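You operate a simulated robot arm through the tools that you are given. There is no shell and no other tool. Be economical: measure what you need, move in short steps, check, and stop when the job is done.

The job below is to be done with a simulated two-armed robot. You get a single attempt, and the scene is never put back.

## Task
Sieve one scoop from the green tub on the shaker at half speed.
Fine: cover on, clamp down, one run; scoop back.
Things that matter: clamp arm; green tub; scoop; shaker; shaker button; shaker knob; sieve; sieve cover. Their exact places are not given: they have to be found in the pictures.

The check looks at the end state, three seconds after you hand in, the way a careful person would. Anything else that was tipped, shoved, dropped, spilled or broken makes it a failure. A push-on lid holds only when it is set on centred and level and pressed home; a screw cap is set on level and turned clockwise until tight.

## Robot
Two 6-joint arms with two-finger grippers on one trunk, on a base that drives. Base frame: it is fixed to the floor where the robot stands at the start and does not move with it; the origin is under the middle of the robot, x ahead of it, y to its left, z up; the surface under the hand at the start is at about z = 0.88. Units: m, rad, N and s.
The left shoulder is at the start at [0.03, 0.178, 1.188], the right one opposite. With the tool pointing down near the work surface each hand reaches from about 0.56 to 0.76 m from the robot's upright axis, wherever it stands, measured 20 degrees to its own side. Places, roughly: clamp arm [0.8, 0, 1.2]; shaker [0.7, 0, 0.9]; shaker button [0.6, 0, 1]; shaker knob [0.6, -0.1, 1]. Payload 2.54 kg a hand.
The TCP of each hand is the grasp point between the finger pads, 0.03 m short of the fingertips. In the tool frame z runs along the fingers and y along their closing line. The gripper opens to 0.116 m. The gripper's body begins 0.095 m behind the TCP.
Orientation is that of the tool frame in the base frame, as a unit quaternion [x, y, z, w]. With the fingers straight down and closing along the base's y, the tool's x points along the base's -x, its y along +y and its z along -z.

## Interface
- The arms move only by the tool drive_tool. It takes "left_series", "right_series" or both (then of equal length, played together; a hand with none holds still); each is a list of rows, each a list of 6 numbers: the shift along the tool's x, y, z in m, then the turn, a rotation vector about the tool's x, y, z in rad. In form: [[tx, ty, tz, ax, ay, az], ...]. A call has 1 to 10 rows; each row shifts and turns the commanded pose from where the row before left it, along the tool's axes as they then stand. "left_grip" and "right_grip" are, for a hand that has rows, the finger opening in m, from 0 to 0.116, set as the call begins (left out, the last holds). Each row takes 0.2 s and may step no farther than 0.05 m and 0.15 rad from the row before; otherwise, or with a gripper value out of range, the whole call is refused. Where a pose cannot be reached the arm comes as near as it can. A force on the tool above 90 N (or 10 N above the force at the start of the call, whichever is more), or a blocked arm, ends the call early, and 0.2 s more pass. The fingers move at their own pace (about 0.153 m/s each) and stop on an object; they squeeze with about 37 N. The grip force told is the motor's: it shows also when the fingers shut on nothing. Time passes only in rows, and 0.2 s behind the last, so rows that do not move let the fingers close. The reply holds the time, the measured pose of the TCP, the force on the tool along the base axes, the opening and the grip force, in the units named above and with some noise, with the torque about the TCP (base axes, N m) and any sound that the robot's microphone picked up.
- Cameras (640 x 400 px; columns grow to the right, rows downward): "scene" is now at [0.0464, 0.001, 1.9045]; the picture's right is [0.03, -1.00, 0.00], its down [-0.79, -0.02, -0.61] and it looks along [0.61, 0.02, -0.79] (base axes); focal length 266 px, centre (320, 200). "left" rides on the left gripper at [0.069, 0.015, -0.122] in its tool frame; the picture's right is [-0.21, 0.98, 0.00], its down [-0.83, -0.18, -0.53] and it looks along [-0.52, -0.11, 0.85] (tool axes); focal length 251 px, centre (320, 200). "right" rides on the right gripper at [0.069, -0.015, -0.122] in its tool frame; the picture's right is [0.21, 0.98, 0.00], its down [-0.83, 0.18, -0.53] and it looks along [-0.52, 0.11, 0.85] (tool axes); focal length 251 px, centre (320, 200).
- get_image(camera): a new picture of that camera. No time passes.
- lift_body(by): slides the trunk up (or, below 0, down) by that many m; the arms and the scene camera ride with it, the base frame stays. It gives what a move gives, with no picture.
- drive_base(legs): drives the robot by 1 to 6 legs, each [ahead, left, turn to the left] in m, m and rad, along the robot's own axes; the way and the turn of a leg run together, so that a leg with both is an arc; at most 1.5 m and 3.142 rad a leg. The arms and the cameras ride along, it lands a little off, and it stops where it bumps. It gives what a move gives.
- pan_tilt(pan, tilt): turns the head with the scene camera to pan (to the left, within 2.496 rad either way) and tilt (down, from -0.506 to 1.204), counted from straight ahead of the robot. It gives what a move gives.
- measure_at(camera, pixels): there is no depth. For up to 12 entries [column, row, z] of the newest picture of that camera ("zoom" is the newest enlarged one), the place [x, y] in the base frame at which the ray of that pixel passes the height z, good to about 0.002 m. No time passes.
- enlarge(camera, box): a new picture of the part [left, top, right, bottom] of that camera's present view, enlarged. No time passes.
- close_job(): hands the job in; it is judged then, once.

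Work in short steps. Measure before you move; look again where a grasp or a placing could have gone wrong, and mend it. You have 80 turns and 58 pictures in all, those below and enlarged ones among them. Open the grippers and draw the arms clear of the work before you hand the job in, unless the task says otherwise.

The tools are called after "Emit:" by a JSON object that holds its "name" and its "arguments". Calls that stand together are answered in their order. drive_tool: Moves the arms, as the interface text tells. Its arguments: {"type":"object","properties":{"left_series":{"type":"array"},"left_grip":{"type":"number"},"right_series":{"type":"array"},"right_grip":{"type":"number"}},"required":[]} The other tools are called the same way: lift_body (by) slides the trunk up or down; drive_base (legs) drives the base; pan_tilt (pan, tilt) turns the head that bears the scene camera; get_image (camera) takes a picture; measure_at (camera, pixels) gives the place at which the rays of pixels pass given heights; enlarge (camera, box) takes an enlarged picture of a part of a camera's view; close_job () hands the job in.

At the start:

```text
time_s: 0.0
left_position: [0.4733, 0.1749, 1.5065]
left_tool_rot: [0.0, 1.0, -0.001, 0.001]
left_contact_force: [0.5, 0.5, 0.3]
left_ft_torque: [0.02, -0.03, -0.01]
left_gripper_width: 0.116
left_finger_force: 0.0
right_position: [0.5008, -0.2024, 1.5352]
right_tool_rot: [0.0, 1.0, 0.0, 0.0]
right_contact_force: [-0.6, -0.1, 0.6]
right_ft_torque: [-0.02, -0.03, -0.02]
right_gripper_width: 0.1161
right_finger_force: 0.1
trunk travel left (down, up): [-0.4, 0.14]
robot x, y, heading: [0.0047, -0.0, -0.001]
head pan, tilt: [0.03, 0.909]
```

scene: 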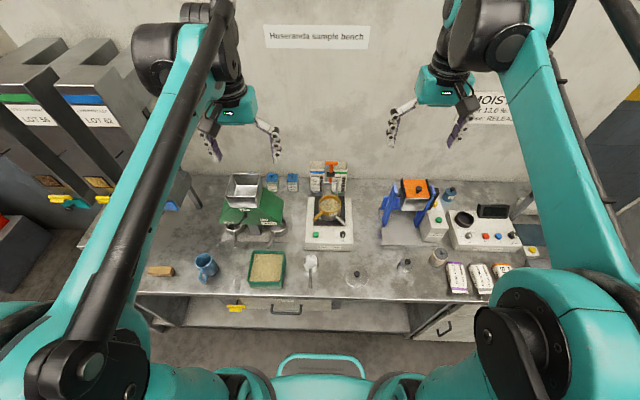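
right: 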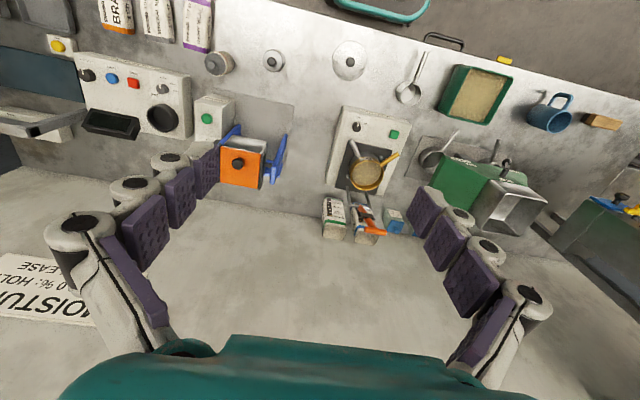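
left: 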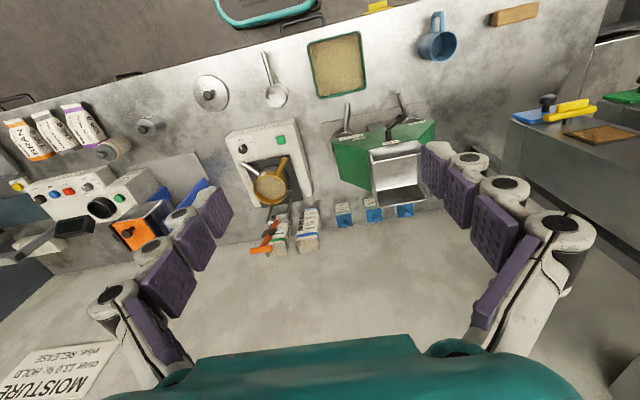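

I start with enlarged views of the shaker area around (330,215) and the front row with tub (267,268), scoop (311,265) and cover (357,278).

Emit:
{"name": "enlarge", "arguments": {"camera": "scene", "box": [230, 150, 390, 300]}}

Emit:
{"name": "enlarge", "arguments": {"camera": "left", "box": [180, 20, 380, 260]}}

```text
2.67 times, centred on (310, 225) of scene
```

zoom: 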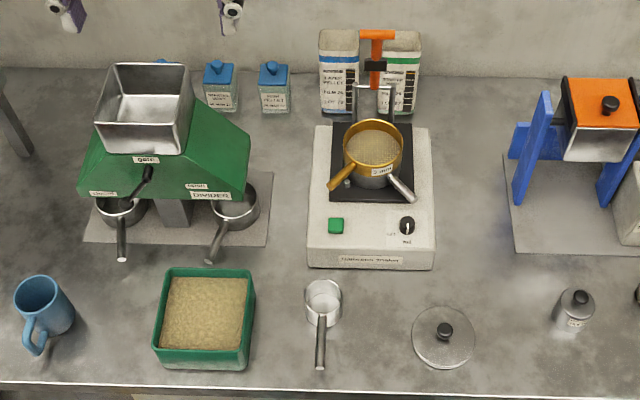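

```text
1.67 times, centred on (280, 140) of left
```

zoom: 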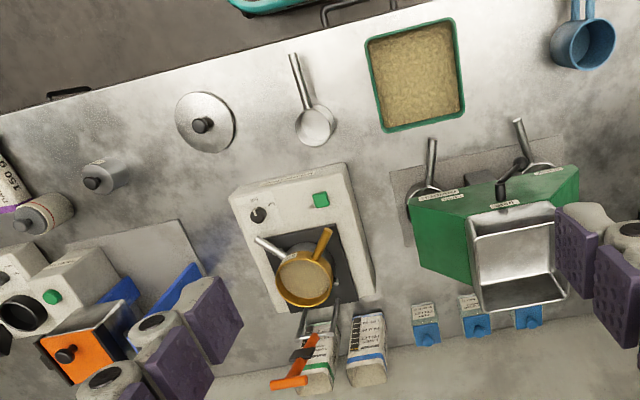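

The sieve sits on a pan on the black plate; the orange clamp lever stands behind. I look closer at the knob, button and clamp.

Emit:
{"name": "enlarge", "arguments": {"camera": "scene", "box": [300, 155, 360, 193]}}

Emit:
{"name": "enlarge", "arguments": {"camera": "scene", "box": [300, 190, 364, 256]}}

Emit:
{"name": "enlarge", "arguments": {"camera": "right", "box": [310, 40, 430, 250]}}

```text
10.53 times, centred on (330, 174) of scene
```

zoom: 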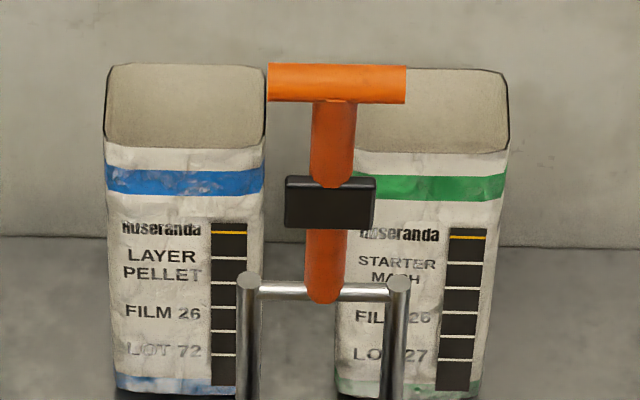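

```text
6.06 times, centred on (332, 223) of scene
```

zoom: 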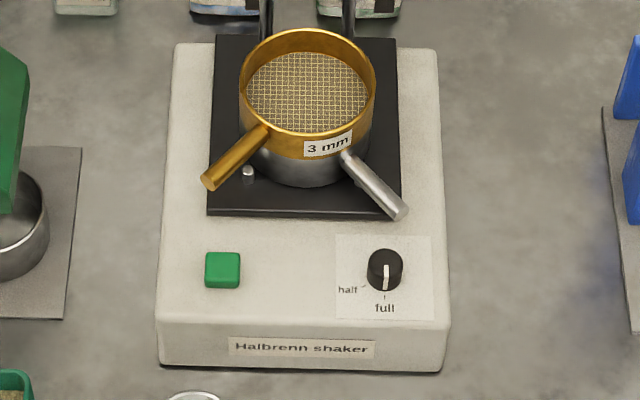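

```text
1.90 times, centred on (370, 145) of right
```

zoom: 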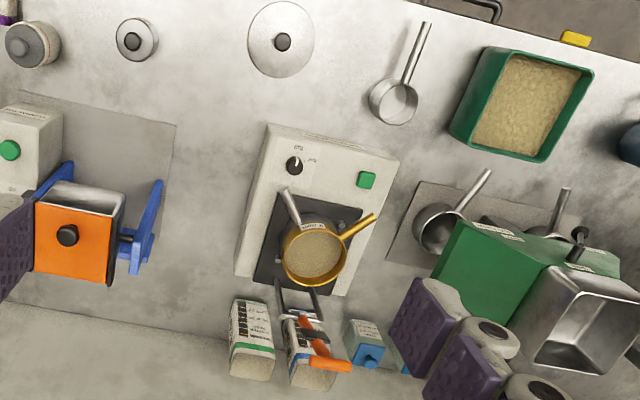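

Now I measure the same features from the three views at several heights to get depth by intersection.

Emit:
{"name": "measure_at", "arguments": {"camera": "scene", "pixels": [[316, 234.2, 0.96], [342.6, 232.6, 0.96], [330, 203.5, 1.05], [330.95, 182.5, 1.1], [331.6, 162.8, 1.2], [330.95, 174.3, 1.15], [357, 276, 0.91], [329.2, 250.7, 0.88], [267, 268, 0.9], [311, 263, 0.91], [310.6, 287, 0.9], [329.5, 243, 0.95]]}}

Emit:
{"name": "measure_at", "arguments": {"camera": "left", "pixels": [[280.6, 140, 0.96], [280.6, 140, 1.0], [242.8, 147.8, 0.96], [242.8, 147.8, 1.0], [271, 187.4, 1.05], [271, 187.4, 1.0], [261.4, 248.6, 1.2], [261.4, 248.6, 1.25]]}}

Emit:
{"name": "measure_at", "arguments": {"camera": "right", "pixels": [[394.1, 134.5, 0.96], [394.1, 134.5, 1.0], [356.4, 126.6, 0.96], [356.4, 126.6, 1.0], [366.3, 172.3, 1.05], [366.3, 172.3, 1.0], [375.3, 228, 1.2], [375.3, 228, 1.25]]}}

```text
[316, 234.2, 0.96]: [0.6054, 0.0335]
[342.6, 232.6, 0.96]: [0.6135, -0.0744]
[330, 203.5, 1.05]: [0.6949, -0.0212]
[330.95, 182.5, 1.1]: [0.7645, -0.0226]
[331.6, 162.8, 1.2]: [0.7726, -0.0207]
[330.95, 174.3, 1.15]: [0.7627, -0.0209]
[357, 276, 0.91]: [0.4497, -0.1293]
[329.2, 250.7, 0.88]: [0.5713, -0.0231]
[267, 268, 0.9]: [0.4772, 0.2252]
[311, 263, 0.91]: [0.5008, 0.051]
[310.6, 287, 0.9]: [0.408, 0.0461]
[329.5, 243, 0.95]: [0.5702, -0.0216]
```

```text
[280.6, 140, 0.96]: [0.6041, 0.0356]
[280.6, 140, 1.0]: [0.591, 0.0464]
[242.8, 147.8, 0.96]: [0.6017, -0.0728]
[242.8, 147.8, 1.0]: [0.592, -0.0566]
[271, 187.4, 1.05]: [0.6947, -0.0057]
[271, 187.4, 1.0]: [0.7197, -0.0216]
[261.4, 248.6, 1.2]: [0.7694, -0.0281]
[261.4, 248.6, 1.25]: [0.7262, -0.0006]
```

```text
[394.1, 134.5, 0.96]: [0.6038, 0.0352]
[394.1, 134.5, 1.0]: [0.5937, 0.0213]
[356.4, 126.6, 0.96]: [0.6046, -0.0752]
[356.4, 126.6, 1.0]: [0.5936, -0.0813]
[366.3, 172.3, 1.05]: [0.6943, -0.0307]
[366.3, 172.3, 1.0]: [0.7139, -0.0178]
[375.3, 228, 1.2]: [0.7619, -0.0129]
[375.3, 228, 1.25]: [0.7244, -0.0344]
```

Estimates: button top ≈(0.604,0.035,0.96), knob ≈(0.605,-0.074,0.965), sieve rim centre ≈(0.715,-0.02,1.01), clamp T ≈(0.755,-0.02,1.215), scoop bowl ≈(0.50,0.05). The scoop and tub are too near for the left hand, so I back the base up and shift it right.

Emit:
{"name": "drive_base", "arguments": {"legs": [[-0.17, -0.12, 0]]}}

Emit:
{"name": "enlarge", "arguments": {"camera": "scene", "box": [220, 170, 340, 250]}}

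Emit:
{"name": "get_image", "arguments": {"camera": "left"}}

```text
time_s: 1.6
left_position: [0.3048, 0.0541, 1.5063]
left_tool_rot: [0.0, 1.0, 0.001, 0.0]
left_contact_force: [-0.4, -0.5, 0.6]
left_ft_torque: [0.02, 0.03, 0.0]
left_gripper_width: 0.1161
left_finger_force: 0.1
right_position: [0.3316, -0.3217, 1.5333]
right_tool_rot: [0.0, 1.0, 0.0, 0.0]
right_contact_force: [-0.4, -0.4, 0.2]
right_ft_torque: [-0.02, -0.01, 0.04]
right_gripper_width: 0.116
right_finger_force: 0.1
trunk travel left (down, up): [-0.4, 0.14]
robot x, y, heading: [-0.1682, -0.1237, -0.002]
head pan, tilt: [0.03, 0.909]
```

```text
5.00 times, centred on (280, 210) of scene
```

zoom: 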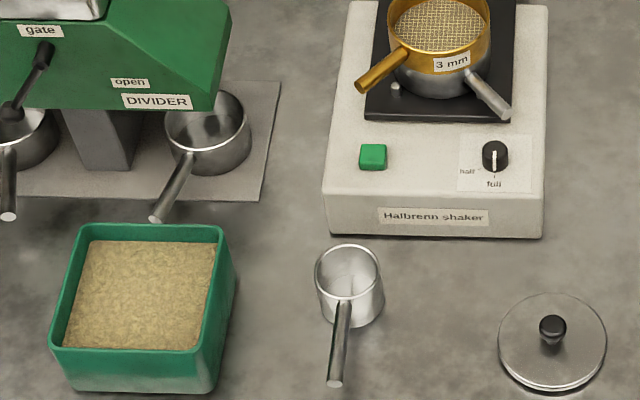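

```text
48 pictures are left
```

left: 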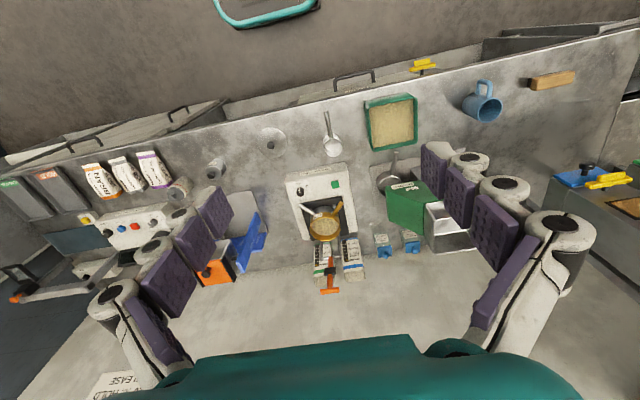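

I measure tub rim/base, scoop cup rim, base and handle, and cover in this zoom.

Emit:
{"name": "measure_at", "arguments": {"camera": "zoom", "pixels": [[218, 390, 0.88], [218, 352, 0.94], [55, 350, 0.94], [225, 228, 0.94], [82, 228, 0.94], [348, 327, 0.88], [348, 262, 0.92], [315, 262, 0.92], [382, 262, 0.92], [345, 310, 0.92], [336, 382, 0.92], [552, 322, 0.91]]}}

Emit:
{"name": "enlarge", "arguments": {"camera": "left", "box": [310, 80, 430, 190]}}

```text
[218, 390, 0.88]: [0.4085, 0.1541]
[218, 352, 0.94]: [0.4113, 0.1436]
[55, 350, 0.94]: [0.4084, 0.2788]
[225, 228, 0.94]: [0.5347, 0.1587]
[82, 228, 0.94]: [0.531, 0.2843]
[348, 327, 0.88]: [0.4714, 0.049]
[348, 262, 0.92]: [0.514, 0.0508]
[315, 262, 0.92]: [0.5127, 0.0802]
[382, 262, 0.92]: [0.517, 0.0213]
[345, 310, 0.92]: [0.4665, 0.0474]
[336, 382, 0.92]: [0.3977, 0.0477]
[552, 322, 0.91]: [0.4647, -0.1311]
```

```text
3.64 times, centred on (370, 135) of left
```

zoom: 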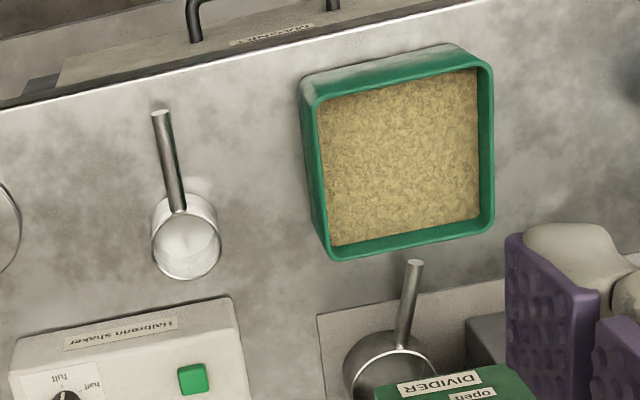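

Triangulating the handle tip (161,113), its root (178,208) and tub rim corner (300... 335,255) from the left zoom.

Emit:
{"name": "measure_at", "arguments": {"camera": "zoom", "pixels": [[161, 113, 0.9], [161, 113, 0.95], [178, 208, 0.9], [178, 208, 0.95], [187, 240, 0.9], [187, 240, 0.95], [332, 257, 0.92], [332, 257, 0.96], [492, 66, 0.92], [492, 66, 0.96]]}}

```text
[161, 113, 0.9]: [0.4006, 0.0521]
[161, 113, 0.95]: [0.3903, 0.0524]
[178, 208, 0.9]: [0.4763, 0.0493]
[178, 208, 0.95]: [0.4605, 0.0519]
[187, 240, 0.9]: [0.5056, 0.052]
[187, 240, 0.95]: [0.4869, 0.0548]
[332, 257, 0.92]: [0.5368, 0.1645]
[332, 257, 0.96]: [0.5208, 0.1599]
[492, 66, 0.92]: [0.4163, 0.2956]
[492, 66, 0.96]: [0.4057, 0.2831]
```

The handle is level at z≈0.923, from x 0.40 to 0.47 at y≈0.05; the cup is 0.058 wide at (0.503,0.05); the tub spans x 0.41–0.53, y 0.15–0.285, rim ≈0.95. I back up a bit more so the left hand can tilt forward, and lower the left hand.

Emit:
{"name": "drive_base", "arguments": {"legs": [[-0.1, 0, 0]]}}

Emit:
{"name": "drive_tool", "arguments": {"left_series": [[-0.02, 0, 0.04, 0, 0, 0], [-0.02, 0, 0.04, 0, 0, 0], [-0.02, 0, 0.04, 0, 0, 0], [-0.02, 0, 0.04, 0, 0, 0], [-0.02, 0, 0.04, 0, 0, 0], [-0.02, 0, 0.04, 0, 0, 0], [-0.02, 0, 0.04, 0, 0, 0], [-0.02, 0, 0.04, 0, 0, 0], [-0.02, 0, 0.04, 0, 0, 0], [-0.02, 0, 0.04, 0, 0, 0]], "left_grip": 0.06}}

Emit:
{"name": "drive_tool", "arguments": {"left_series": [[0, 0, 0, 0, -0.15, 0], [0, 0, 0, 0, -0.15, 0], [0, 0, 0, 0, -0.15, 0], [0, 0, 0, 0, -0.15, 0], [0, 0, 0, 0, -0.1, 0], [0, 0, 0, 0, 0, 0]]}}

Emit:
{"name": "get_image", "arguments": {"camera": "left"}}

```text
time_s: 2.8
left_position: [0.2047, 0.0538, 1.5065]
left_tool_rot: [-0.001, 1.0, 0.0, 0.0]
left_contact_force: [-0.1, -0.1, 1.2]
left_ft_torque: [-0.03, -0.02, -0.02]
left_gripper_width: 0.1158
left_finger_force: 0.1
right_position: [0.2322, -0.324, 1.5347]
right_tool_rot: [-0.001, 1.0, 0.0, 0.0]
right_contact_force: [0.0, 0.6, -0.3]
right_ft_torque: [0.0, -0.05, 0.0]
right_gripper_width: 0.1159
right_finger_force: 0.1
trunk travel left (down, up): [-0.4, 0.14]
robot x, y, heading: [-0.2719, -0.121, 0.003]
head pan, tilt: [0.03, 0.909]
```

```text
time_s: 5.0
left_position: [0.4068, 0.0541, 1.1046]
left_tool_rot: [-0.001, 1.0, 0.0, -0.001]
left_contact_force: [1.3, 0.4, -1.0]
left_ft_torque: [0.01, 0.02, -0.01]
left_gripper_width: 0.0601
left_finger_force: 0.1
right_position: [0.2338, -0.3217, 1.5334]
right_tool_rot: [-0.001, 1.0, 0.0, -0.001]
right_contact_force: [1.4, 0.6, 0.1]
right_ft_torque: [-0.01, 0.06, 0.0]
right_gripper_width: 0.1162
right_finger_force: 0.0
trunk travel left (down, up): [-0.4, 0.14]
robot x, y, heading: [-0.2706, -0.1188, 0.002]
head pan, tilt: [0.03, 0.909]
```

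```text
time_s: 6.4
left_position: [0.4056, 0.0541, 1.107]
left_tool_rot: [0.0, 0.939, -0.001, 0.344]
left_contact_force: [1.1, 0.3, -0.8]
left_ft_torque: [-0.01, 0.01, -0.01]
left_gripper_width: 0.0599
left_finger_force: 0.0
right_position: [0.2326, -0.3228, 1.5346]
right_tool_rot: [-0.001, 1.0, 0.0, -0.001]
right_contact_force: [0.0, -0.3, -0.3]
right_ft_torque: [0.01, -0.01, 0.03]
right_gripper_width: 0.1159
right_finger_force: 0.0
trunk travel left (down, up): [-0.4, 0.14]
robot x, y, heading: [-0.2684, -0.1196, 0.003]
head pan, tilt: [0.03, 0.909]
```

```text
46 pictures are left
```

left: 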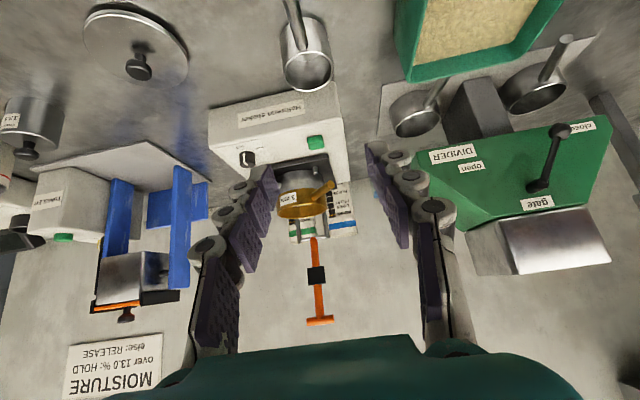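

The hand is tilted 0.7 rad forward at (0.406,0.054,1.107). I descend toward the handle at (0.425,0.049,0.923), stopping about 3 cm short to check.

Emit:
{"name": "drive_tool", "arguments": {"left_series": [[0.0219, -0.001, 0.032, 0, 0, 0], [0.0219, -0.001, 0.032, 0, 0, 0], [0.0219, -0.001, 0.032, 0, 0, 0], [0.0219, -0.001, 0.032, 0, 0, 0], [0, 0, 0, 0, 0, 0]]}}

Emit:
{"name": "get_image", "arguments": {"camera": "left"}}

```text
time_s: 7.6
left_position: [0.4302, 0.0486, 0.9547]
left_tool_rot: [0.0, 0.94, 0.0, 0.342]
left_contact_force: [0.3, -0.4, -0.2]
left_ft_torque: [0.02, -0.01, -0.01]
left_gripper_width: 0.0597
left_finger_force: 0.1
left hand out of reach, approached as far as the arm can: row 4
right_position: [0.2318, -0.3229, 1.5349]
right_tool_rot: [-0.001, 1.0, 0.0, 0.0]
right_contact_force: [-1.0, 0.3, -0.1]
right_ft_torque: [0.02, -0.05, 0.02]
right_gripper_width: 0.1159
right_finger_force: 0.0
trunk travel left (down, up): [-0.4, 0.14]
robot x, y, heading: [-0.2667, -0.1189, -0.001]
head pan, tilt: [0.03, 0.909]
```

```text
45 pictures are left
```

left: 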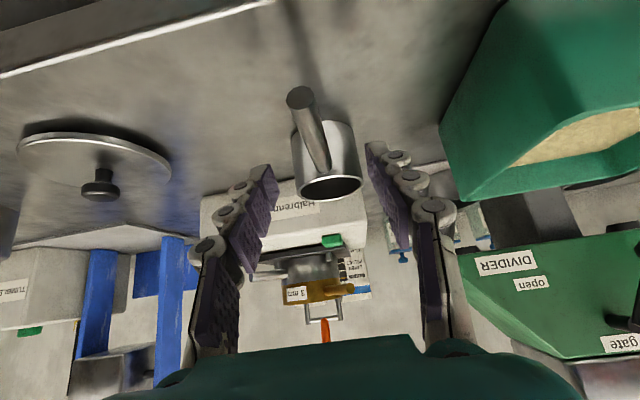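

The handle is centred between the fingers (≈315 px against fingers at 265/375), but the arm is at its reach limit; lowering the trunk 0.032 m brings the TCP to handle height.

Emit:
{"name": "lift_body", "arguments": {"by": -0.032}}

Emit:
{"name": "drive_tool", "arguments": {"left_series": [[0, 0, 0, 0, 0, 0], [0, 0, 0, 0, 0, 0], [0, 0, 0, 0, 0, 0]], "left_grip": 0.0}}

Emit:
{"name": "get_image", "arguments": {"camera": "left"}}

```text
time_s: 8.3
left_position: [0.4309, 0.0497, 0.922]
left_tool_rot: [0.0, 0.94, -0.001, 0.342]
left_contact_force: [0.1, 1.0, -0.4]
left_ft_torque: [0.0, 0.0, 0.03]
left_gripper_width: 0.06
left_finger_force: 0.0
right_position: [0.2324, -0.3227, 1.5032]
right_tool_rot: [-0.001, 1.0, 0.0, 0.0]
right_contact_force: [-0.6, -0.4, 0.6]
right_ft_torque: [0.01, 0.0, -0.02]
right_gripper_width: 0.116
right_finger_force: 0.0
trunk travel left (down, up): [-0.368, 0.172]
robot x, y, heading: [-0.2675, -0.1219, -0.001]
head pan, tilt: [0.03, 0.909]
```

```text
time_s: 9.2
left_position: [0.4316, 0.0488, 0.9231]
left_tool_rot: [0.0, 0.94, 0.0, 0.342]
left_contact_force: [-0.5, 0.8, 2.0]
left_ft_torque: [0.03, -0.08, 0.04]
left_gripper_width: 0.0119
left_finger_force: 36.9
right_position: [0.2326, -0.3217, 1.503]
right_tool_rot: [-0.001, 1.0, 0.0, 0.0]
right_contact_force: [-0.2, 0.1, 0.7]
right_ft_torque: [0.06, 0.01, 0.02]
right_gripper_width: 0.1161
right_finger_force: 0.1
trunk travel left (down, up): [-0.368, 0.172]
robot x, y, heading: [-0.2669, -0.1216, 0.001]
head pan, tilt: [0.03, 0.909]
```

```text
44 pictures are left
```

left: 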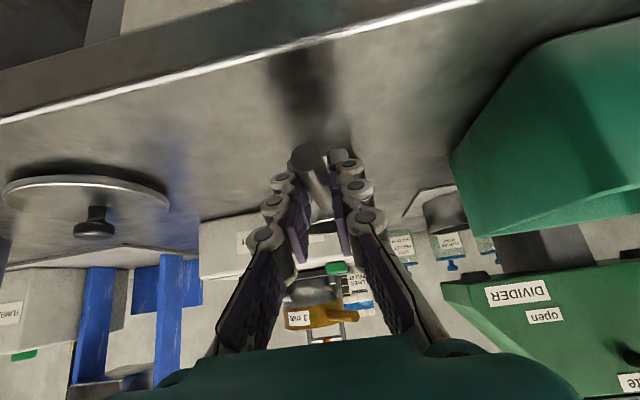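

The scoop handle is gripped (12 mm, 37 N). I record the return pose (0.4316,0.0488,0.923), lift 0.2 m and carry it left over the tub to y≈0.217.

Emit:
{"name": "drive_tool", "arguments": {"left_series": [[-0.016, 0, -0.019, 0, 0, 0], [-0.0322, 0, -0.0382, 0, 0, 0], [-0.0322, 0, -0.0382, 0, 0, 0], [-0.0322, 0, -0.0382, 0, 0, 0], [-0.016, 0.02, -0.019, 0, 0, 0], [0, 0.04, 0, 0, 0, 0], [0, 0.04, 0, 0, 0, 0], [0, 0.04, 0, 0, 0, 0], [0, 0.028, 0, 0, 0, 0], [0, 0, 0, 0, 0, 0]]}}

Emit:
{"name": "get_image", "arguments": {"camera": "scene"}}

Emit:
{"name": "get_image", "arguments": {"camera": "left"}}

```text
time_s: 11.3
left_position: [0.4291, 0.2173, 1.1225]
left_tool_rot: [0.0, 0.939, 0.0, 0.343]
left_contact_force: [0.3, -1.1, -0.9]
left_ft_torque: [-0.03, 0.03, 0.02]
left_gripper_width: 0.0121
left_finger_force: 37.5
right_position: [0.232, -0.3231, 1.5025]
right_tool_rot: [-0.001, 1.0, 0.0, 0.0]
right_contact_force: [-0.6, 0.7, -0.2]
right_ft_torque: [0.0, 0.03, -0.03]
right_gripper_width: 0.1158
right_finger_force: 0.0
trunk travel left (down, up): [-0.368, 0.172]
robot x, y, heading: [-0.2726, -0.1201, -0.002]
head pan, tilt: [0.03, 0.909]
```

```text
43 pictures are left
```

scene: 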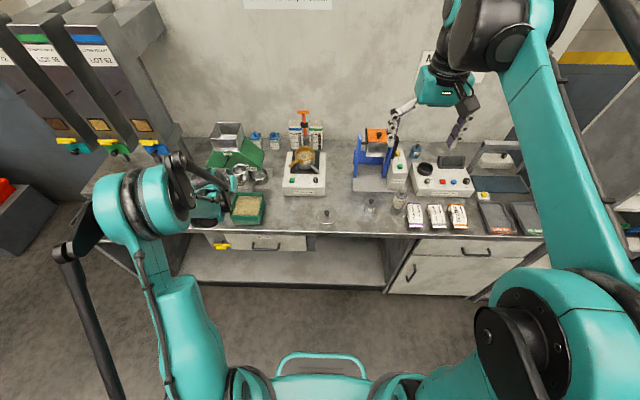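

```text
42 pictures are left
```

left: 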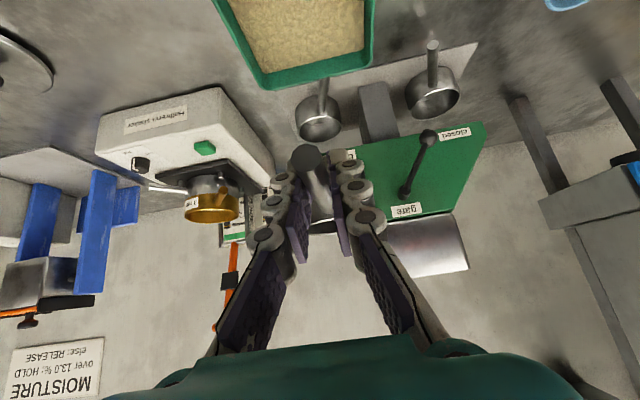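

Measuring the tub's far rim corners, (263,87) and (372,66), from this view to pin the rim height.

Emit:
{"name": "measure_at", "arguments": {"camera": "left", "pixels": [[263, 88, 0.94], [263, 88, 0.97], [372, 66, 0.94], [372, 66, 0.97], [270, 70, 0.94], [362, 52, 0.94]]}}

Emit:
{"name": "enlarge", "arguments": {"camera": "scene", "box": [190, 165, 280, 235]}}

```text
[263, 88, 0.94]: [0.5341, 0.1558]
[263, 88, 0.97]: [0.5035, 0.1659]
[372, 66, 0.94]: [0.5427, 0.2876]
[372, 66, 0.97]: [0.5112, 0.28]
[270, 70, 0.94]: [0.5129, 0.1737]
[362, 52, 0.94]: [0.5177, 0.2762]
```

```text
5.71 times, centred on (235, 200) of scene
```

zoom: 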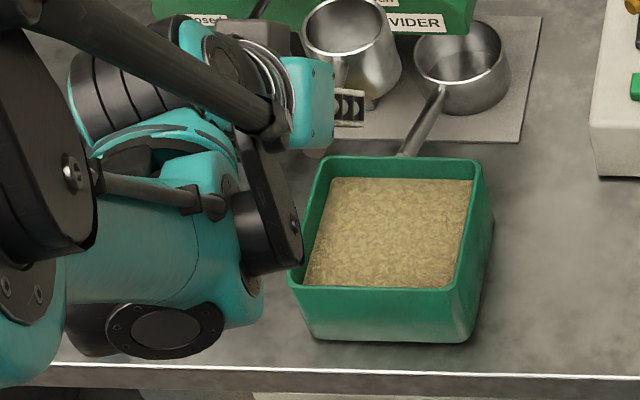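

Rim is at z≈0.94, material just below; inner x 0.418–0.527. I shift 0.023 forward and pitch the cup nose-down 1.05 rad above the tub.

Emit:
{"name": "drive_tool", "arguments": {"left_series": [[-0.0176, 0.003, 0.0148, 0, 0, 0], [0, 0, 0, 0, 0.15, 0], [0, 0, 0, 0, 0.15, 0], [0, 0, 0, 0, 0.15, 0], [0, 0, 0, 0, 0.15, 0], [0, 0, 0, 0, 0.15, 0], [0, 0, 0, 0, 0.15, 0], [0, 0, 0, 0, 0.15, 0], [0, 0, 0, 0, 0, 0]]}}

Emit:
{"name": "get_image", "arguments": {"camera": "left"}}

```text
time_s: 13.3
left_position: [0.4383, 0.2163, 1.1237]
left_tool_rot: [-0.001, 0.985, 0.001, -0.174]
left_contact_force: [-0.6, -0.5, -0.5]
left_ft_torque: [-0.01, -0.02, 0.01]
left_gripper_width: 0.0121
left_finger_force: 37.1
left hand out of reach, approached as far as the arm can: row 8
right_position: [0.2322, -0.3232, 1.5019]
right_tool_rot: [-0.001, 1.0, 0.0, -0.001]
right_contact_force: [0.3, -0.3, 1.0]
right_ft_torque: [0.03, 0.0, 0.01]
right_gripper_width: 0.116
right_finger_force: 0.0
trunk travel left (down, up): [-0.368, 0.172]
robot x, y, heading: [-0.2702, -0.1207, -0.001]
head pan, tilt: [0.03, 0.909]
```

```text
40 pictures are left
```

left: 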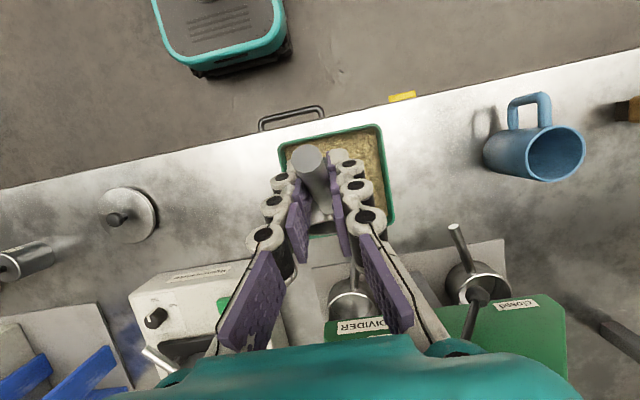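

The arm ran out of reach forward at x=0.438, so I drive the base 0.06 ahead and take the hand back 0.046.

Emit:
{"name": "drive_base", "arguments": {"legs": [[0.06, 0, 0]]}}

Emit:
{"name": "drive_tool", "arguments": {"left_series": [[0.0216, 0.002, 0.008, 0, 0, 0], [0.0216, 0.002, 0.008, 0, 0, 0], [0, 0, 0, 0, 0, 0]]}}

Emit:
{"name": "enlarge", "arguments": {"camera": "scene", "box": [190, 165, 290, 245]}}

```text
time_s: 14.3
left_position: [0.4986, 0.2174, 1.1239]
left_tool_rot: [-0.001, 0.985, 0.001, -0.174]
left_contact_force: [-0.5, -0.1, -1.1]
left_ft_torque: [0.02, 0.01, 0.02]
left_gripper_width: 0.0122
left_finger_force: 36.9
right_position: [0.291, -0.3221, 1.5026]
right_tool_rot: [0.001, 1.0, -0.001, -0.001]
right_contact_force: [0.2, -0.1, -0.2]
right_ft_torque: [-0.02, 0.03, 0.0]
right_gripper_width: 0.1159
right_finger_force: 0.0
trunk travel left (down, up): [-0.368, 0.172]
robot x, y, heading: [-0.2103, -0.1218, 0.002]
head pan, tilt: [0.03, 0.909]
```

```text
time_s: 15.1
left_position: [0.4522, 0.2212, 1.1211]
left_tool_rot: [-0.001, 0.985, 0.001, -0.174]
left_contact_force: [-1.4, 0.0, 0.3]
left_ft_torque: [-0.02, 0.01, 0.0]
left_gripper_width: 0.012
left_finger_force: 36.8
right_position: [0.2919, -0.3226, 1.5023]
right_tool_rot: [-0.001, 1.0, 0.001, 0.0]
right_contact_force: [0.5, -0.9, 0.0]
right_ft_torque: [-0.01, -0.02, -0.04]
right_gripper_width: 0.1158
right_finger_force: 0.1
trunk travel left (down, up): [-0.368, 0.172]
robot x, y, heading: [-0.2089, -0.1215, 0.002]
head pan, tilt: [0.03, 0.909]
```

```text
5.00 times, centred on (240, 205) of scene
```

zoom: 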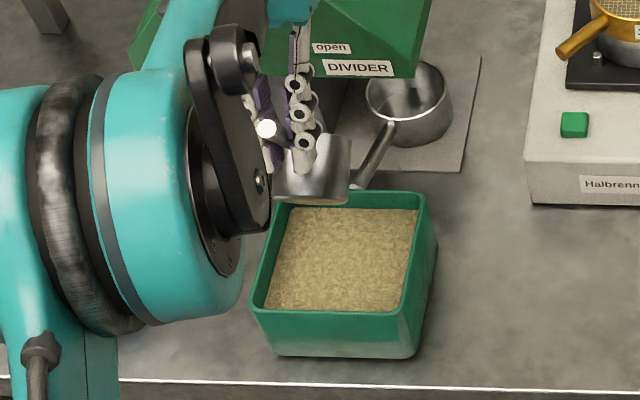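

The cup hangs nose-down above the tub. I plunge straight down to TCP z≈1.012.

Emit:
{"name": "drive_tool", "arguments": {"left_series": [[-0.0137, 0, 0.0375, 0, 0, 0], [-0.01, 0, 0.028, 0, 0, 0], [-0.0068, 0, 0.0188, 0, 0, 0], [-0.0068, 0, 0.0188, 0, 0, 0], [0, 0, 0, 0, 0, 0]]}}

Emit:
{"name": "enlarge", "arguments": {"camera": "scene", "box": [190, 165, 290, 245]}}

```text
time_s: 16.3
left_position: [0.4509, 0.2214, 1.0126]
left_tool_rot: [-0.001, 0.985, 0.0, -0.173]
left_contact_force: [-0.1, 0.3, -0.5]
left_ft_torque: [0.01, 0.03, 0.0]
left_gripper_width: 0.0118
left_finger_force: 36.8
right_position: [0.2904, -0.3229, 1.5021]
right_tool_rot: [0.0, 1.0, 0.0, -0.001]
right_contact_force: [0.0, 0.6, 0.1]
right_ft_torque: [0.04, -0.05, 0.0]
right_gripper_width: 0.1157
right_finger_force: 0.0
trunk travel left (down, up): [-0.368, 0.172]
robot x, y, heading: [-0.206, -0.1214, 0.003]
head pan, tilt: [0.03, 0.909]
```

```text
5.00 times, centred on (240, 205) of scene
```

zoom: 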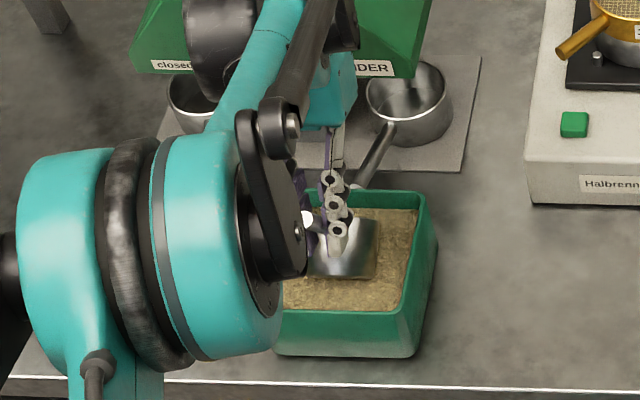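

No resistance was felt; the cup is in the material. I level it partly (−0.55 rad) about the cup while keeping the lip near the surface.

Emit:
{"name": "drive_tool", "arguments": {"left_series": [[0.0051, 0, 0.0093, 0, -0.1375, 0], [0.0064, 0, 0.0086, 0, -0.1375, 0], [0.0077, 0, 0.0076, 0, -0.1375, 0], [0.0088, 0, 0.0065, 0, -0.1375, 0], [0, 0, 0, 0, 0, 0]]}}

Emit:
{"name": "enlarge", "arguments": {"camera": "scene", "box": [190, 165, 290, 245]}}

```text
time_s: 17.5
left_position: [0.4211, 0.2221, 0.9847]
left_tool_rot: [0.0, 0.995, 0.001, 0.101]
left_contact_force: [0.1, -0.7, 0.0]
left_ft_torque: [0.01, 0.01, 0.01]
left_gripper_width: 0.0118
left_finger_force: 37.1
right_position: [0.2935, -0.3226, 1.5012]
right_tool_rot: [-0.001, 1.0, 0.0, 0.001]
right_contact_force: [-0.3, -0.2, -0.5]
right_ft_torque: [0.0, 0.02, 0.01]
right_gripper_width: 0.1158
right_finger_force: 0.0
trunk travel left (down, up): [-0.368, 0.172]
robot x, y, heading: [-0.2097, -0.1219, -0.0]
head pan, tilt: [0.03, 0.909]
```

```text
5.00 times, centred on (240, 205) of scene
```

zoom: 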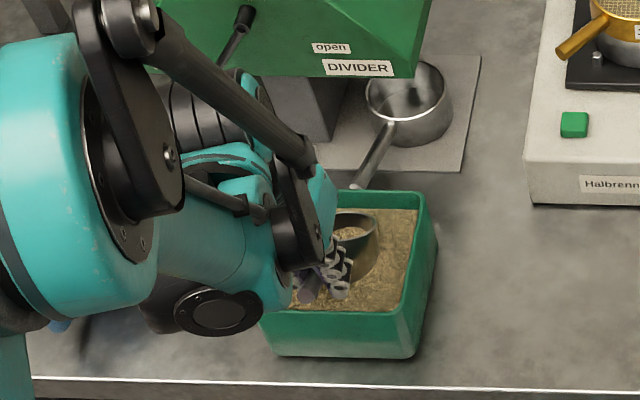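

Material shows in the cup at (352,232). I lift straight up while levelling the remaining 0.5 rad.

Emit:
{"name": "drive_tool", "arguments": {"left_series": [[-0.006, 0, -0.0294, 0, -0.125, 0], [-0.0096, 0, -0.0284, 0, -0.125, 0], [-0.013, 0, -0.027, 0, -0.125, 0], [-0.0163, 0, -0.0252, 0, -0.125, 0], [-0.0193, 0, -0.0229, 0, 0, 0], [-0.0193, 0, -0.0229, 0, 0, 0], [0, 0, 0, 0, 0, 0]]}}

Emit:
{"name": "enlarge", "arguments": {"camera": "scene", "box": [190, 145, 290, 245]}}

```text
time_s: 19.1
left_position: [0.4194, 0.2202, 1.1633]
left_tool_rot: [0.0, 0.939, 0.001, 0.343]
left_contact_force: [-0.7, 0.3, -1.6]
left_ft_torque: [0.0, 0.07, -0.01]
left_gripper_width: 0.0119
left_finger_force: 37.0
right_position: [0.2914, -0.3217, 1.5016]
right_tool_rot: [-0.002, 1.0, 0.0, 0.0]
right_contact_force: [0.1, 0.5, -0.2]
right_ft_torque: [0.0, 0.02, -0.01]
right_gripper_width: 0.1159
right_finger_force: 0.0
trunk travel left (down, up): [-0.368, 0.172]
robot x, y, heading: [-0.2099, -0.1225, -0.003]
head pan, tilt: [0.03, 0.909]
```

```text
4.00 times, centred on (240, 195) of scene
```

zoom: 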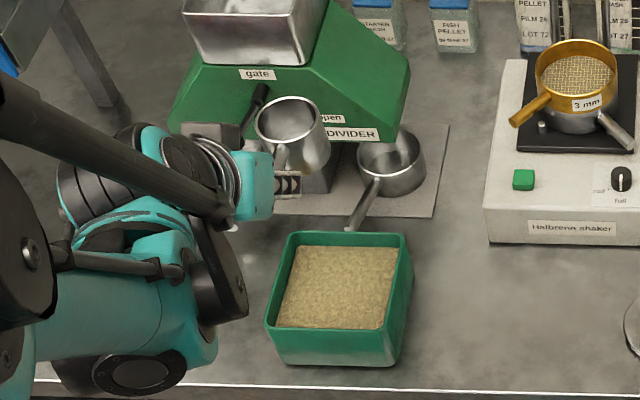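

The cup at (292,135) looks empty, so the dip was too shallow. I zoom on the cup to be sure and measure the material surface level against the rim.

Emit:
{"name": "measure_at", "arguments": {"camera": "zoom", "pixels": [[345, 233, 0.94], [345, 247, 0.94], [345, 247, 0.92], [330, 330, 0.94], [330, 330, 0.92], [330, 338, 0.94], [397, 250, 0.92], [297, 250, 0.92]]}}

Emit:
{"name": "enlarge", "arguments": {"camera": "scene", "box": [220, 155, 268, 225]}}

```text
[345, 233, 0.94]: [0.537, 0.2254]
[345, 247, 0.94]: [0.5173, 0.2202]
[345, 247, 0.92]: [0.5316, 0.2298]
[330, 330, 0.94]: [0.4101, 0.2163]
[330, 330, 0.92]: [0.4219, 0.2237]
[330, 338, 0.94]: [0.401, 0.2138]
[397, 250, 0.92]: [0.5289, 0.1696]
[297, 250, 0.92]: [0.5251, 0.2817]
```

```text
5.71 times, centred on (244, 190) of scene
```

zoom: 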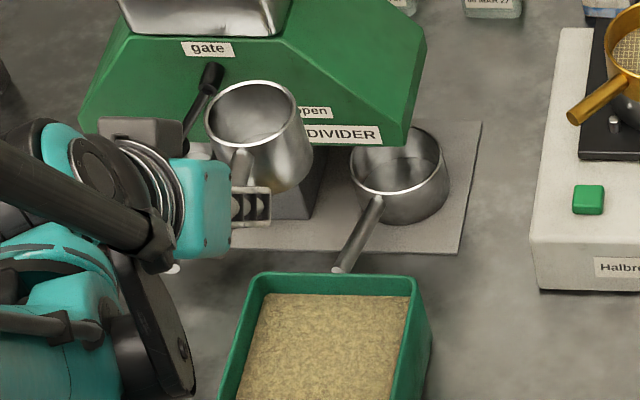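

Surface is z≈0.92; my lip never went under it. I'll retry steeper and deeper: base 0.06 forward, pitch nose-down 1.25 rad above the tub.

Emit:
{"name": "drive_base", "arguments": {"legs": [[0.06, 0, 0]]}}

Emit:
{"name": "drive_tool", "arguments": {"left_series": [[0.0351, 0, -0.0034, 0, 0, 0], [0, 0, 0, 0, 0.139, 0], [0, 0, 0, 0, 0.139, 0], [0, 0, 0, 0, 0.139, 0], [0, 0, 0, 0, 0.139, 0], [0, 0, 0, 0, 0.139, 0], [0, 0, 0, 0, 0.139, 0], [0, 0, 0, 0, 0.139, 0], [0, 0, 0, 0, 0.139, 0], [0, 0, 0, 0, 0.139, 0]]}}

```text
time_s: 20.1
left_position: [0.478, 0.2209, 1.1622]
left_tool_rot: [-0.001, 0.939, 0.001, 0.344]
left_contact_force: [-0.3, 0.9, -0.8]
left_ft_torque: [-0.04, 0.04, -0.01]
left_gripper_width: 0.0118
left_finger_force: 37.4
right_position: [0.3496, -0.3227, 1.5022]
right_tool_rot: [0.0, 1.0, 0.0, -0.001]
right_contact_force: [-0.3, -0.5, -0.3]
right_ft_torque: [0.0, 0.04, 0.02]
right_gripper_width: 0.1161
right_finger_force: 0.1
trunk travel left (down, up): [-0.368, 0.172]
robot x, y, heading: [-0.1506, -0.1199, 0.0]
head pan, tilt: [0.03, 0.909]
```

```text
time_s: 22.3
left_position: [0.4485, 0.2214, 1.1426]
left_tool_rot: [0.0, 0.974, 0.002, -0.226]
left_contact_force: [0.2, 0.8, -1.3]
left_ft_torque: [0.0, 0.04, 0.02]
left_gripper_width: 0.012
left_finger_force: 36.7
left hand out of reach, approached as far as the arm can: row 10
right_position: [0.3502, -0.3225, 1.5019]
right_tool_rot: [-0.001, 1.0, 0.0, 0.0]
right_contact_force: [-0.1, -0.1, -0.2]
right_ft_torque: [0.01, -0.01, -0.01]
right_gripper_width: 0.116
right_finger_force: 0.1
trunk travel left (down, up): [-0.368, 0.172]
robot x, y, heading: [-0.1509, -0.1234, 0.003]
head pan, tilt: [0.03, 0.909]
```

Pitch got to about 1.16 rad, enough. I descend part way and check the reading for drift.

Emit:
{"name": "drive_tool", "arguments": {"left_series": [[-0.0126, 0, 0.0258, 0, 0, 0], [-0.0126, 0, 0.0258, 0, 0, 0], [-0.0126, 0, 0.0258, 0, 0, 0], [0, 0, 0, 0, 0, 0]]}}

```text
time_s: 23.3
left_position: [0.4479, 0.2198, 1.0584]
left_tool_rot: [0.0, 0.975, 0.003, -0.224]
left_contact_force: [-1.1, 0.6, -0.7]
left_ft_torque: [-0.02, -0.01, 0.03]
left_gripper_width: 0.0121
left_finger_force: 37.0
right_position: [0.3493, -0.3233, 1.5034]
right_tool_rot: [0.0, 1.0, 0.001, 0.0]
right_contact_force: [-0.3, -0.4, 0.7]
right_ft_torque: [-0.05, -0.03, 0.01]
right_gripper_width: 0.1163
right_finger_force: 0.0
trunk travel left (down, up): [-0.368, 0.172]
robot x, y, heading: [-0.1502, -0.118, 0.002]
head pan, tilt: [0.03, 0.909]
```

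No drift. I go down to z≈1.0 and sweep 0.03 forward through the material.

Emit:
{"name": "drive_tool", "arguments": {"left_series": [[-0.0087, 0, 0.0177, 0, 0, 0], [-0.0087, 0, 0.0177, 0, 0, 0], [-0.0082, 0, 0.0168, 0, 0, 0], [0, 0, 0, 0, 0, 0], [-0.009, 0, -0.0044, 0, 0, 0], [-0.009, 0, -0.0044, 0, 0, 0], [-0.009, 0, -0.0044, 0, 0, 0], [0, 0, 0, 0, 0, 0]]}}

Emit:
{"name": "enlarge", "arguments": {"camera": "scene", "box": [190, 165, 290, 245]}}

```text
time_s: 25.1
left_position: [0.4787, 0.2205, 0.9992]
left_tool_rot: [0.001, 0.975, 0.003, -0.224]
left_contact_force: [-2.9, 0.7, 1.5]
left_ft_torque: [-0.02, 0.23, 0.0]
left_gripper_width: 0.012
left_finger_force: 36.8
right_position: [0.3499, -0.3222, 1.5026]
right_tool_rot: [0.001, 1.0, 0.0, 0.0]
right_contact_force: [-0.3, -0.2, 0.6]
right_ft_torque: [0.05, 0.03, -0.02]
right_gripper_width: 0.1159
right_finger_force: 0.0
trunk travel left (down, up): [-0.368, 0.172]
robot x, y, heading: [-0.1524, -0.1183, -0.001]
head pan, tilt: [0.03, 0.909]
```

```text
5.00 times, centred on (240, 205) of scene
```

zoom: 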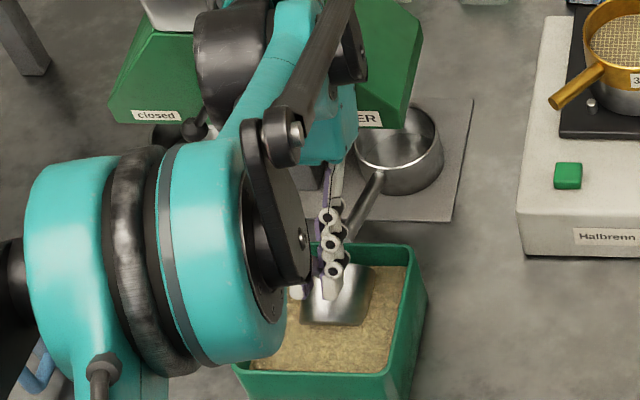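

A 3 N drag from the material shows it is engaged. Now I rotate the cup toward level within the tub.

Emit:
{"name": "drive_tool", "arguments": {"left_series": [[0.0091, 0, 0.0044, 0, -0.131, 0], [0.0096, 0, 0.0032, 0, -0.131, 0], [0.0099, 0, 0.0019, 0, -0.131, 0], [0.0096, 0, 0.0091, 0, -0.131, 0], [0.0107, 0, 0.0078, 0, -0.131, 0], [0, 0, 0, 0, 0, 0]]}}

Emit:
{"name": "enlarge", "arguments": {"camera": "scene", "box": [200, 175, 280, 245]}}

```text
time_s: 26.5
left_position: [0.4286, 0.2211, 0.9814]
left_tool_rot: [0.002, 0.995, 0.003, 0.101]
left_contact_force: [0.1, -0.5, -0.9]
left_ft_torque: [-0.01, 0.04, 0.0]
left_gripper_width: 0.0121
left_finger_force: 37.3
right_position: [0.3505, -0.3223, 1.5025]
right_tool_rot: [0.0, 1.0, 0.0, 0.0]
right_contact_force: [-1.0, 0.3, -0.5]
right_ft_torque: [0.01, 0.02, 0.0]
right_gripper_width: 0.116
right_finger_force: 0.1
trunk travel left (down, up): [-0.368, 0.172]
robot x, y, heading: [-0.1522, -0.1245, -0.0]
head pan, tilt: [0.03, 0.909]
```

```text
5.71 times, centred on (240, 210) of scene
```

zoom: 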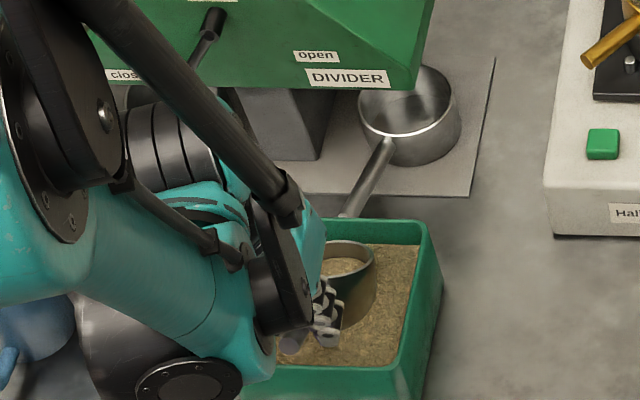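

Material is visible in the cup at (348,265). I lift and level again, then look.

Emit:
{"name": "drive_tool", "arguments": {"left_series": [[-0.006, 0, -0.0294, 0, -0.125, 0], [-0.0096, 0, -0.0284, 0, -0.125, 0], [-0.013, 0, -0.027, 0, -0.125, 0], [-0.0163, 0, -0.0252, 0, -0.125, 0], [-0.0193, 0, -0.0229, 0, 0, 0], [0, 0, 0, 0, 0, 0]]}}

Emit:
{"name": "enlarge", "arguments": {"camera": "scene", "box": [200, 155, 290, 245]}}

```text
time_s: 27.9
left_position: [0.4291, 0.2195, 1.1312]
left_tool_rot: [0.003, 0.939, 0.002, 0.344]
left_contact_force: [-0.2, 1.3, -0.1]
left_ft_torque: [0.0, 0.0, -0.01]
left_gripper_width: 0.0124
left_finger_force: 37.3
right_position: [0.3496, -0.3218, 1.5016]
right_tool_rot: [0.0, 1.0, 0.0, 0.0]
right_contact_force: [-0.7, 0.6, 0.6]
right_ft_torque: [0.0, 0.0, 0.01]
right_gripper_width: 0.116
right_finger_force: 0.1
trunk travel left (down, up): [-0.368, 0.172]
robot x, y, heading: [-0.1534, -0.1214, -0.004]
head pan, tilt: [0.03, 0.909]
```

```text
4.44 times, centred on (245, 200) of scene
```

zoom: 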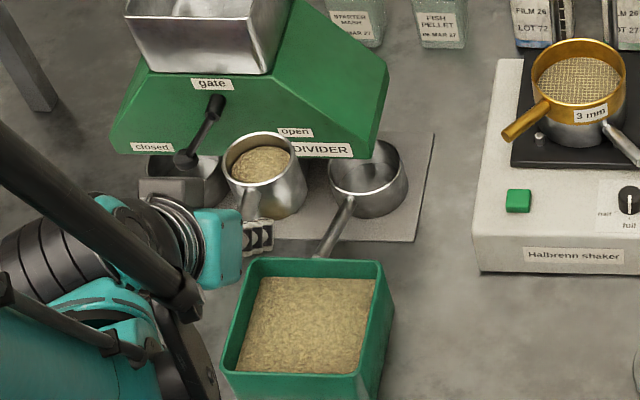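

The scoop is filled. Next I refine the sieve's rim position from this view (rim ellipse centre ≈(578,72), edges 530 and 626).

Emit:
{"name": "measure_at", "arguments": {"camera": "zoom", "pixels": [[578, 39, 1.01], [578, 105, 1.01], [530, 72, 1.01], [626, 72, 1.01], [578, 39, 1.03], [578, 105, 1.03]]}}

Emit:
{"name": "get_image", "arguments": {"camera": "right"}}

```text
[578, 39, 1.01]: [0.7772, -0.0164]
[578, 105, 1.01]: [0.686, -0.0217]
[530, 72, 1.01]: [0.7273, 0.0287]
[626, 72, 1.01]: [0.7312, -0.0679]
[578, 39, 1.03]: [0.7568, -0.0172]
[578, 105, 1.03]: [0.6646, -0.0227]
```

```text
31 pictures are left
```

right: 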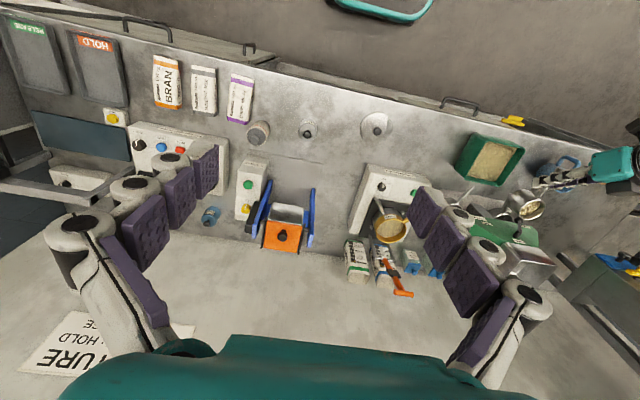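

Cross-checking rim height with the right camera, rim centre ≈(391,229).

Emit:
{"name": "measure_at", "arguments": {"camera": "right", "pixels": [[391, 229, 1.0], [391, 229, 1.03], [391, 229, 1.06]]}}

Emit:
{"name": "enlarge", "arguments": {"camera": "right", "box": [340, 155, 440, 305]}}

```text
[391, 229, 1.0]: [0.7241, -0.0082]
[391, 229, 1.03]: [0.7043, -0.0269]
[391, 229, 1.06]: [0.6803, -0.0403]
```

```text
2.67 times, centred on (390, 230) of right
```

zoom: 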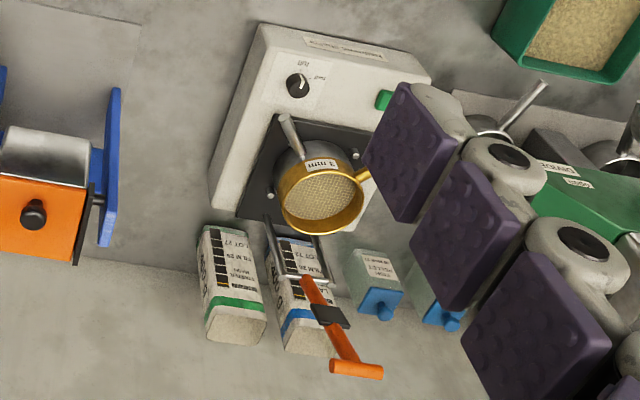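

Sieve rim centre ≈(0.717,-0.02,1.02). I carry the level scoop right to y≈-0.02, then forward toward the sieve, stopping short to look.

Emit:
{"name": "drive_tool", "arguments": {"left_series": [[0, -0.03, 0, 0, 0, 0], [0, -0.045, 0, 0, 0, 0], [0, -0.045, 0, 0, 0, 0], [0, -0.045, 0, 0, 0, 0], [0, -0.045, 0, 0, 0, 0], [0, -0.03, 0, 0, 0, 0], [-0.0275, 0, 0.0232, 0, 0, 0], [-0.0344, 0, 0.029, 0, 0, 0], [-0.0344, 0, 0.029, 0, 0, 0], [0, 0, 0, 0, 0, 0]]}}

Emit:
{"name": "enlarge", "arguments": {"camera": "scene", "box": [240, 130, 360, 250]}}

```text
time_s: 30.1
left_position: [0.5528, -0.0189, 1.1329]
left_tool_rot: [0.002, 0.939, 0.002, 0.344]
left_contact_force: [-0.9, -0.5, -1.0]
left_ft_torque: [0.0, 0.04, -0.02]
left_gripper_width: 0.0122
left_finger_force: 37.5
right_position: [0.3492, -0.3223, 1.5037]
right_tool_rot: [0.0, 1.0, 0.0, 0.001]
right_contact_force: [-0.4, 0.5, 0.4]
right_ft_torque: [0.01, -0.01, 0.0]
right_gripper_width: 0.1157
right_finger_force: 0.1
trunk travel left (down, up): [-0.368, 0.172]
robot x, y, heading: [-0.1518, -0.1204, -0.004]
head pan, tilt: [0.03, 0.909]
```

```text
3.33 times, centred on (300, 190) of scene
```

zoom: 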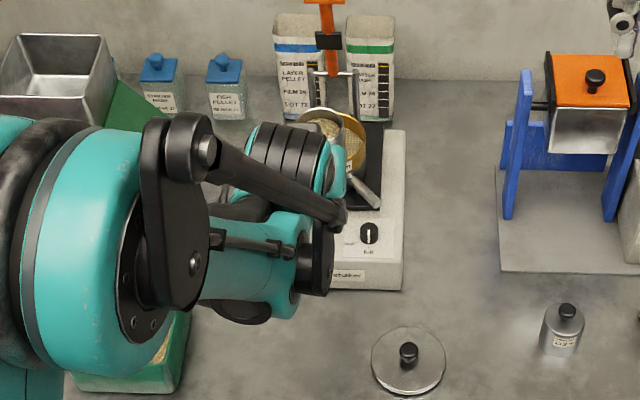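

Moving the last 0.092 m forward over the sieve, then looking with the right camera.

Emit:
{"name": "drive_tool", "arguments": {"left_series": [[-0.0235, 0, 0.0198, 0, 0, 0], [-0.0235, 0, 0.0198, 0, 0, 0], [-0.0235, 0, 0.0198, 0, 0, 0], [0, 0, 0, 0, 0, 0]]}}

Emit:
{"name": "enlarge", "arguments": {"camera": "right", "box": [330, 150, 450, 300]}}

Emit:
{"name": "get_image", "arguments": {"camera": "left"}}

```text
time_s: 31.1
left_position: [0.644, -0.0202, 1.1325]
left_tool_rot: [0.002, 0.939, 0.002, 0.344]
left_contact_force: [-0.7, -0.9, -0.2]
left_ft_torque: [0.01, 0.05, 0.0]
left_gripper_width: 0.0121
left_finger_force: 36.8
right_position: [0.3493, -0.3229, 1.5024]
right_tool_rot: [0.001, 1.0, 0.001, 0.001]
right_contact_force: [-0.5, 0.6, 0.2]
right_ft_torque: [0.02, -0.02, -0.01]
right_gripper_width: 0.116
right_finger_force: 0.0
trunk travel left (down, up): [-0.368, 0.172]
robot x, y, heading: [-0.15, -0.1138, 0.002]
head pan, tilt: [0.03, 0.909]
```

```text
2.67 times, centred on (390, 225) of right
```

zoom: 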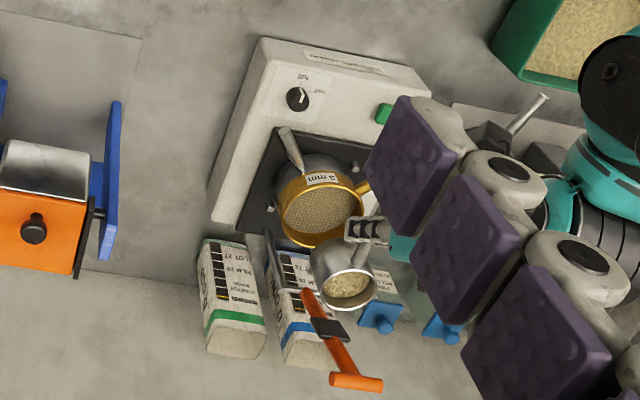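

```text
27 pictures are left
```

left: 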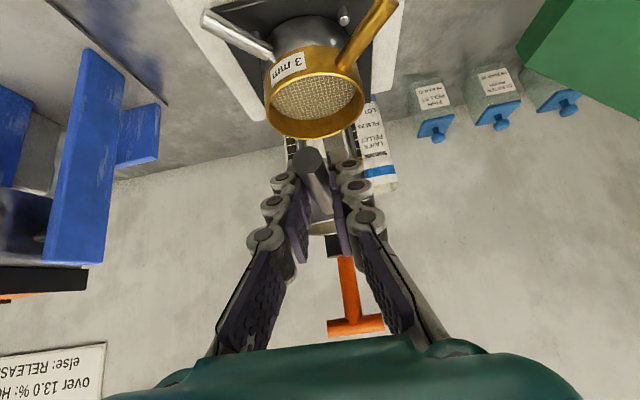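

I check cup centre (right zoom ≈(349,284)) and sieve rim centre from the left view ((314,97)) and right zoom ((321,208)).

Emit:
{"name": "measure_at", "arguments": {"camera": "zoom", "pixels": [[348, 287, 1.13], [321, 208, 1.02], [340, 370, 1.21], [328, 328, 1.15], [378, 180, 1.0]]}}

Emit:
{"name": "measure_at", "arguments": {"camera": "left", "pixels": [[314, 97, 1.02], [314, 97, 1.0], [314, 97, 1.04], [265, 92, 1.02], [364, 95, 1.02], [390, 5, 1.0]]}}

```text
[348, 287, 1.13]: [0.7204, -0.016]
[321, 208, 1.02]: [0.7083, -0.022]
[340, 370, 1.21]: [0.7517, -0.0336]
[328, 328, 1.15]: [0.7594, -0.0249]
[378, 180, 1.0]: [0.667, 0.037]
```

```text
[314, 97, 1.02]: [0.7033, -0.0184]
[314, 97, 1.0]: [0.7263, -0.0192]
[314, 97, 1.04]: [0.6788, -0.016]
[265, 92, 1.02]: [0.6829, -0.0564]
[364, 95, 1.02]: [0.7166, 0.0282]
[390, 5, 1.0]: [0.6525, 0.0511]
```

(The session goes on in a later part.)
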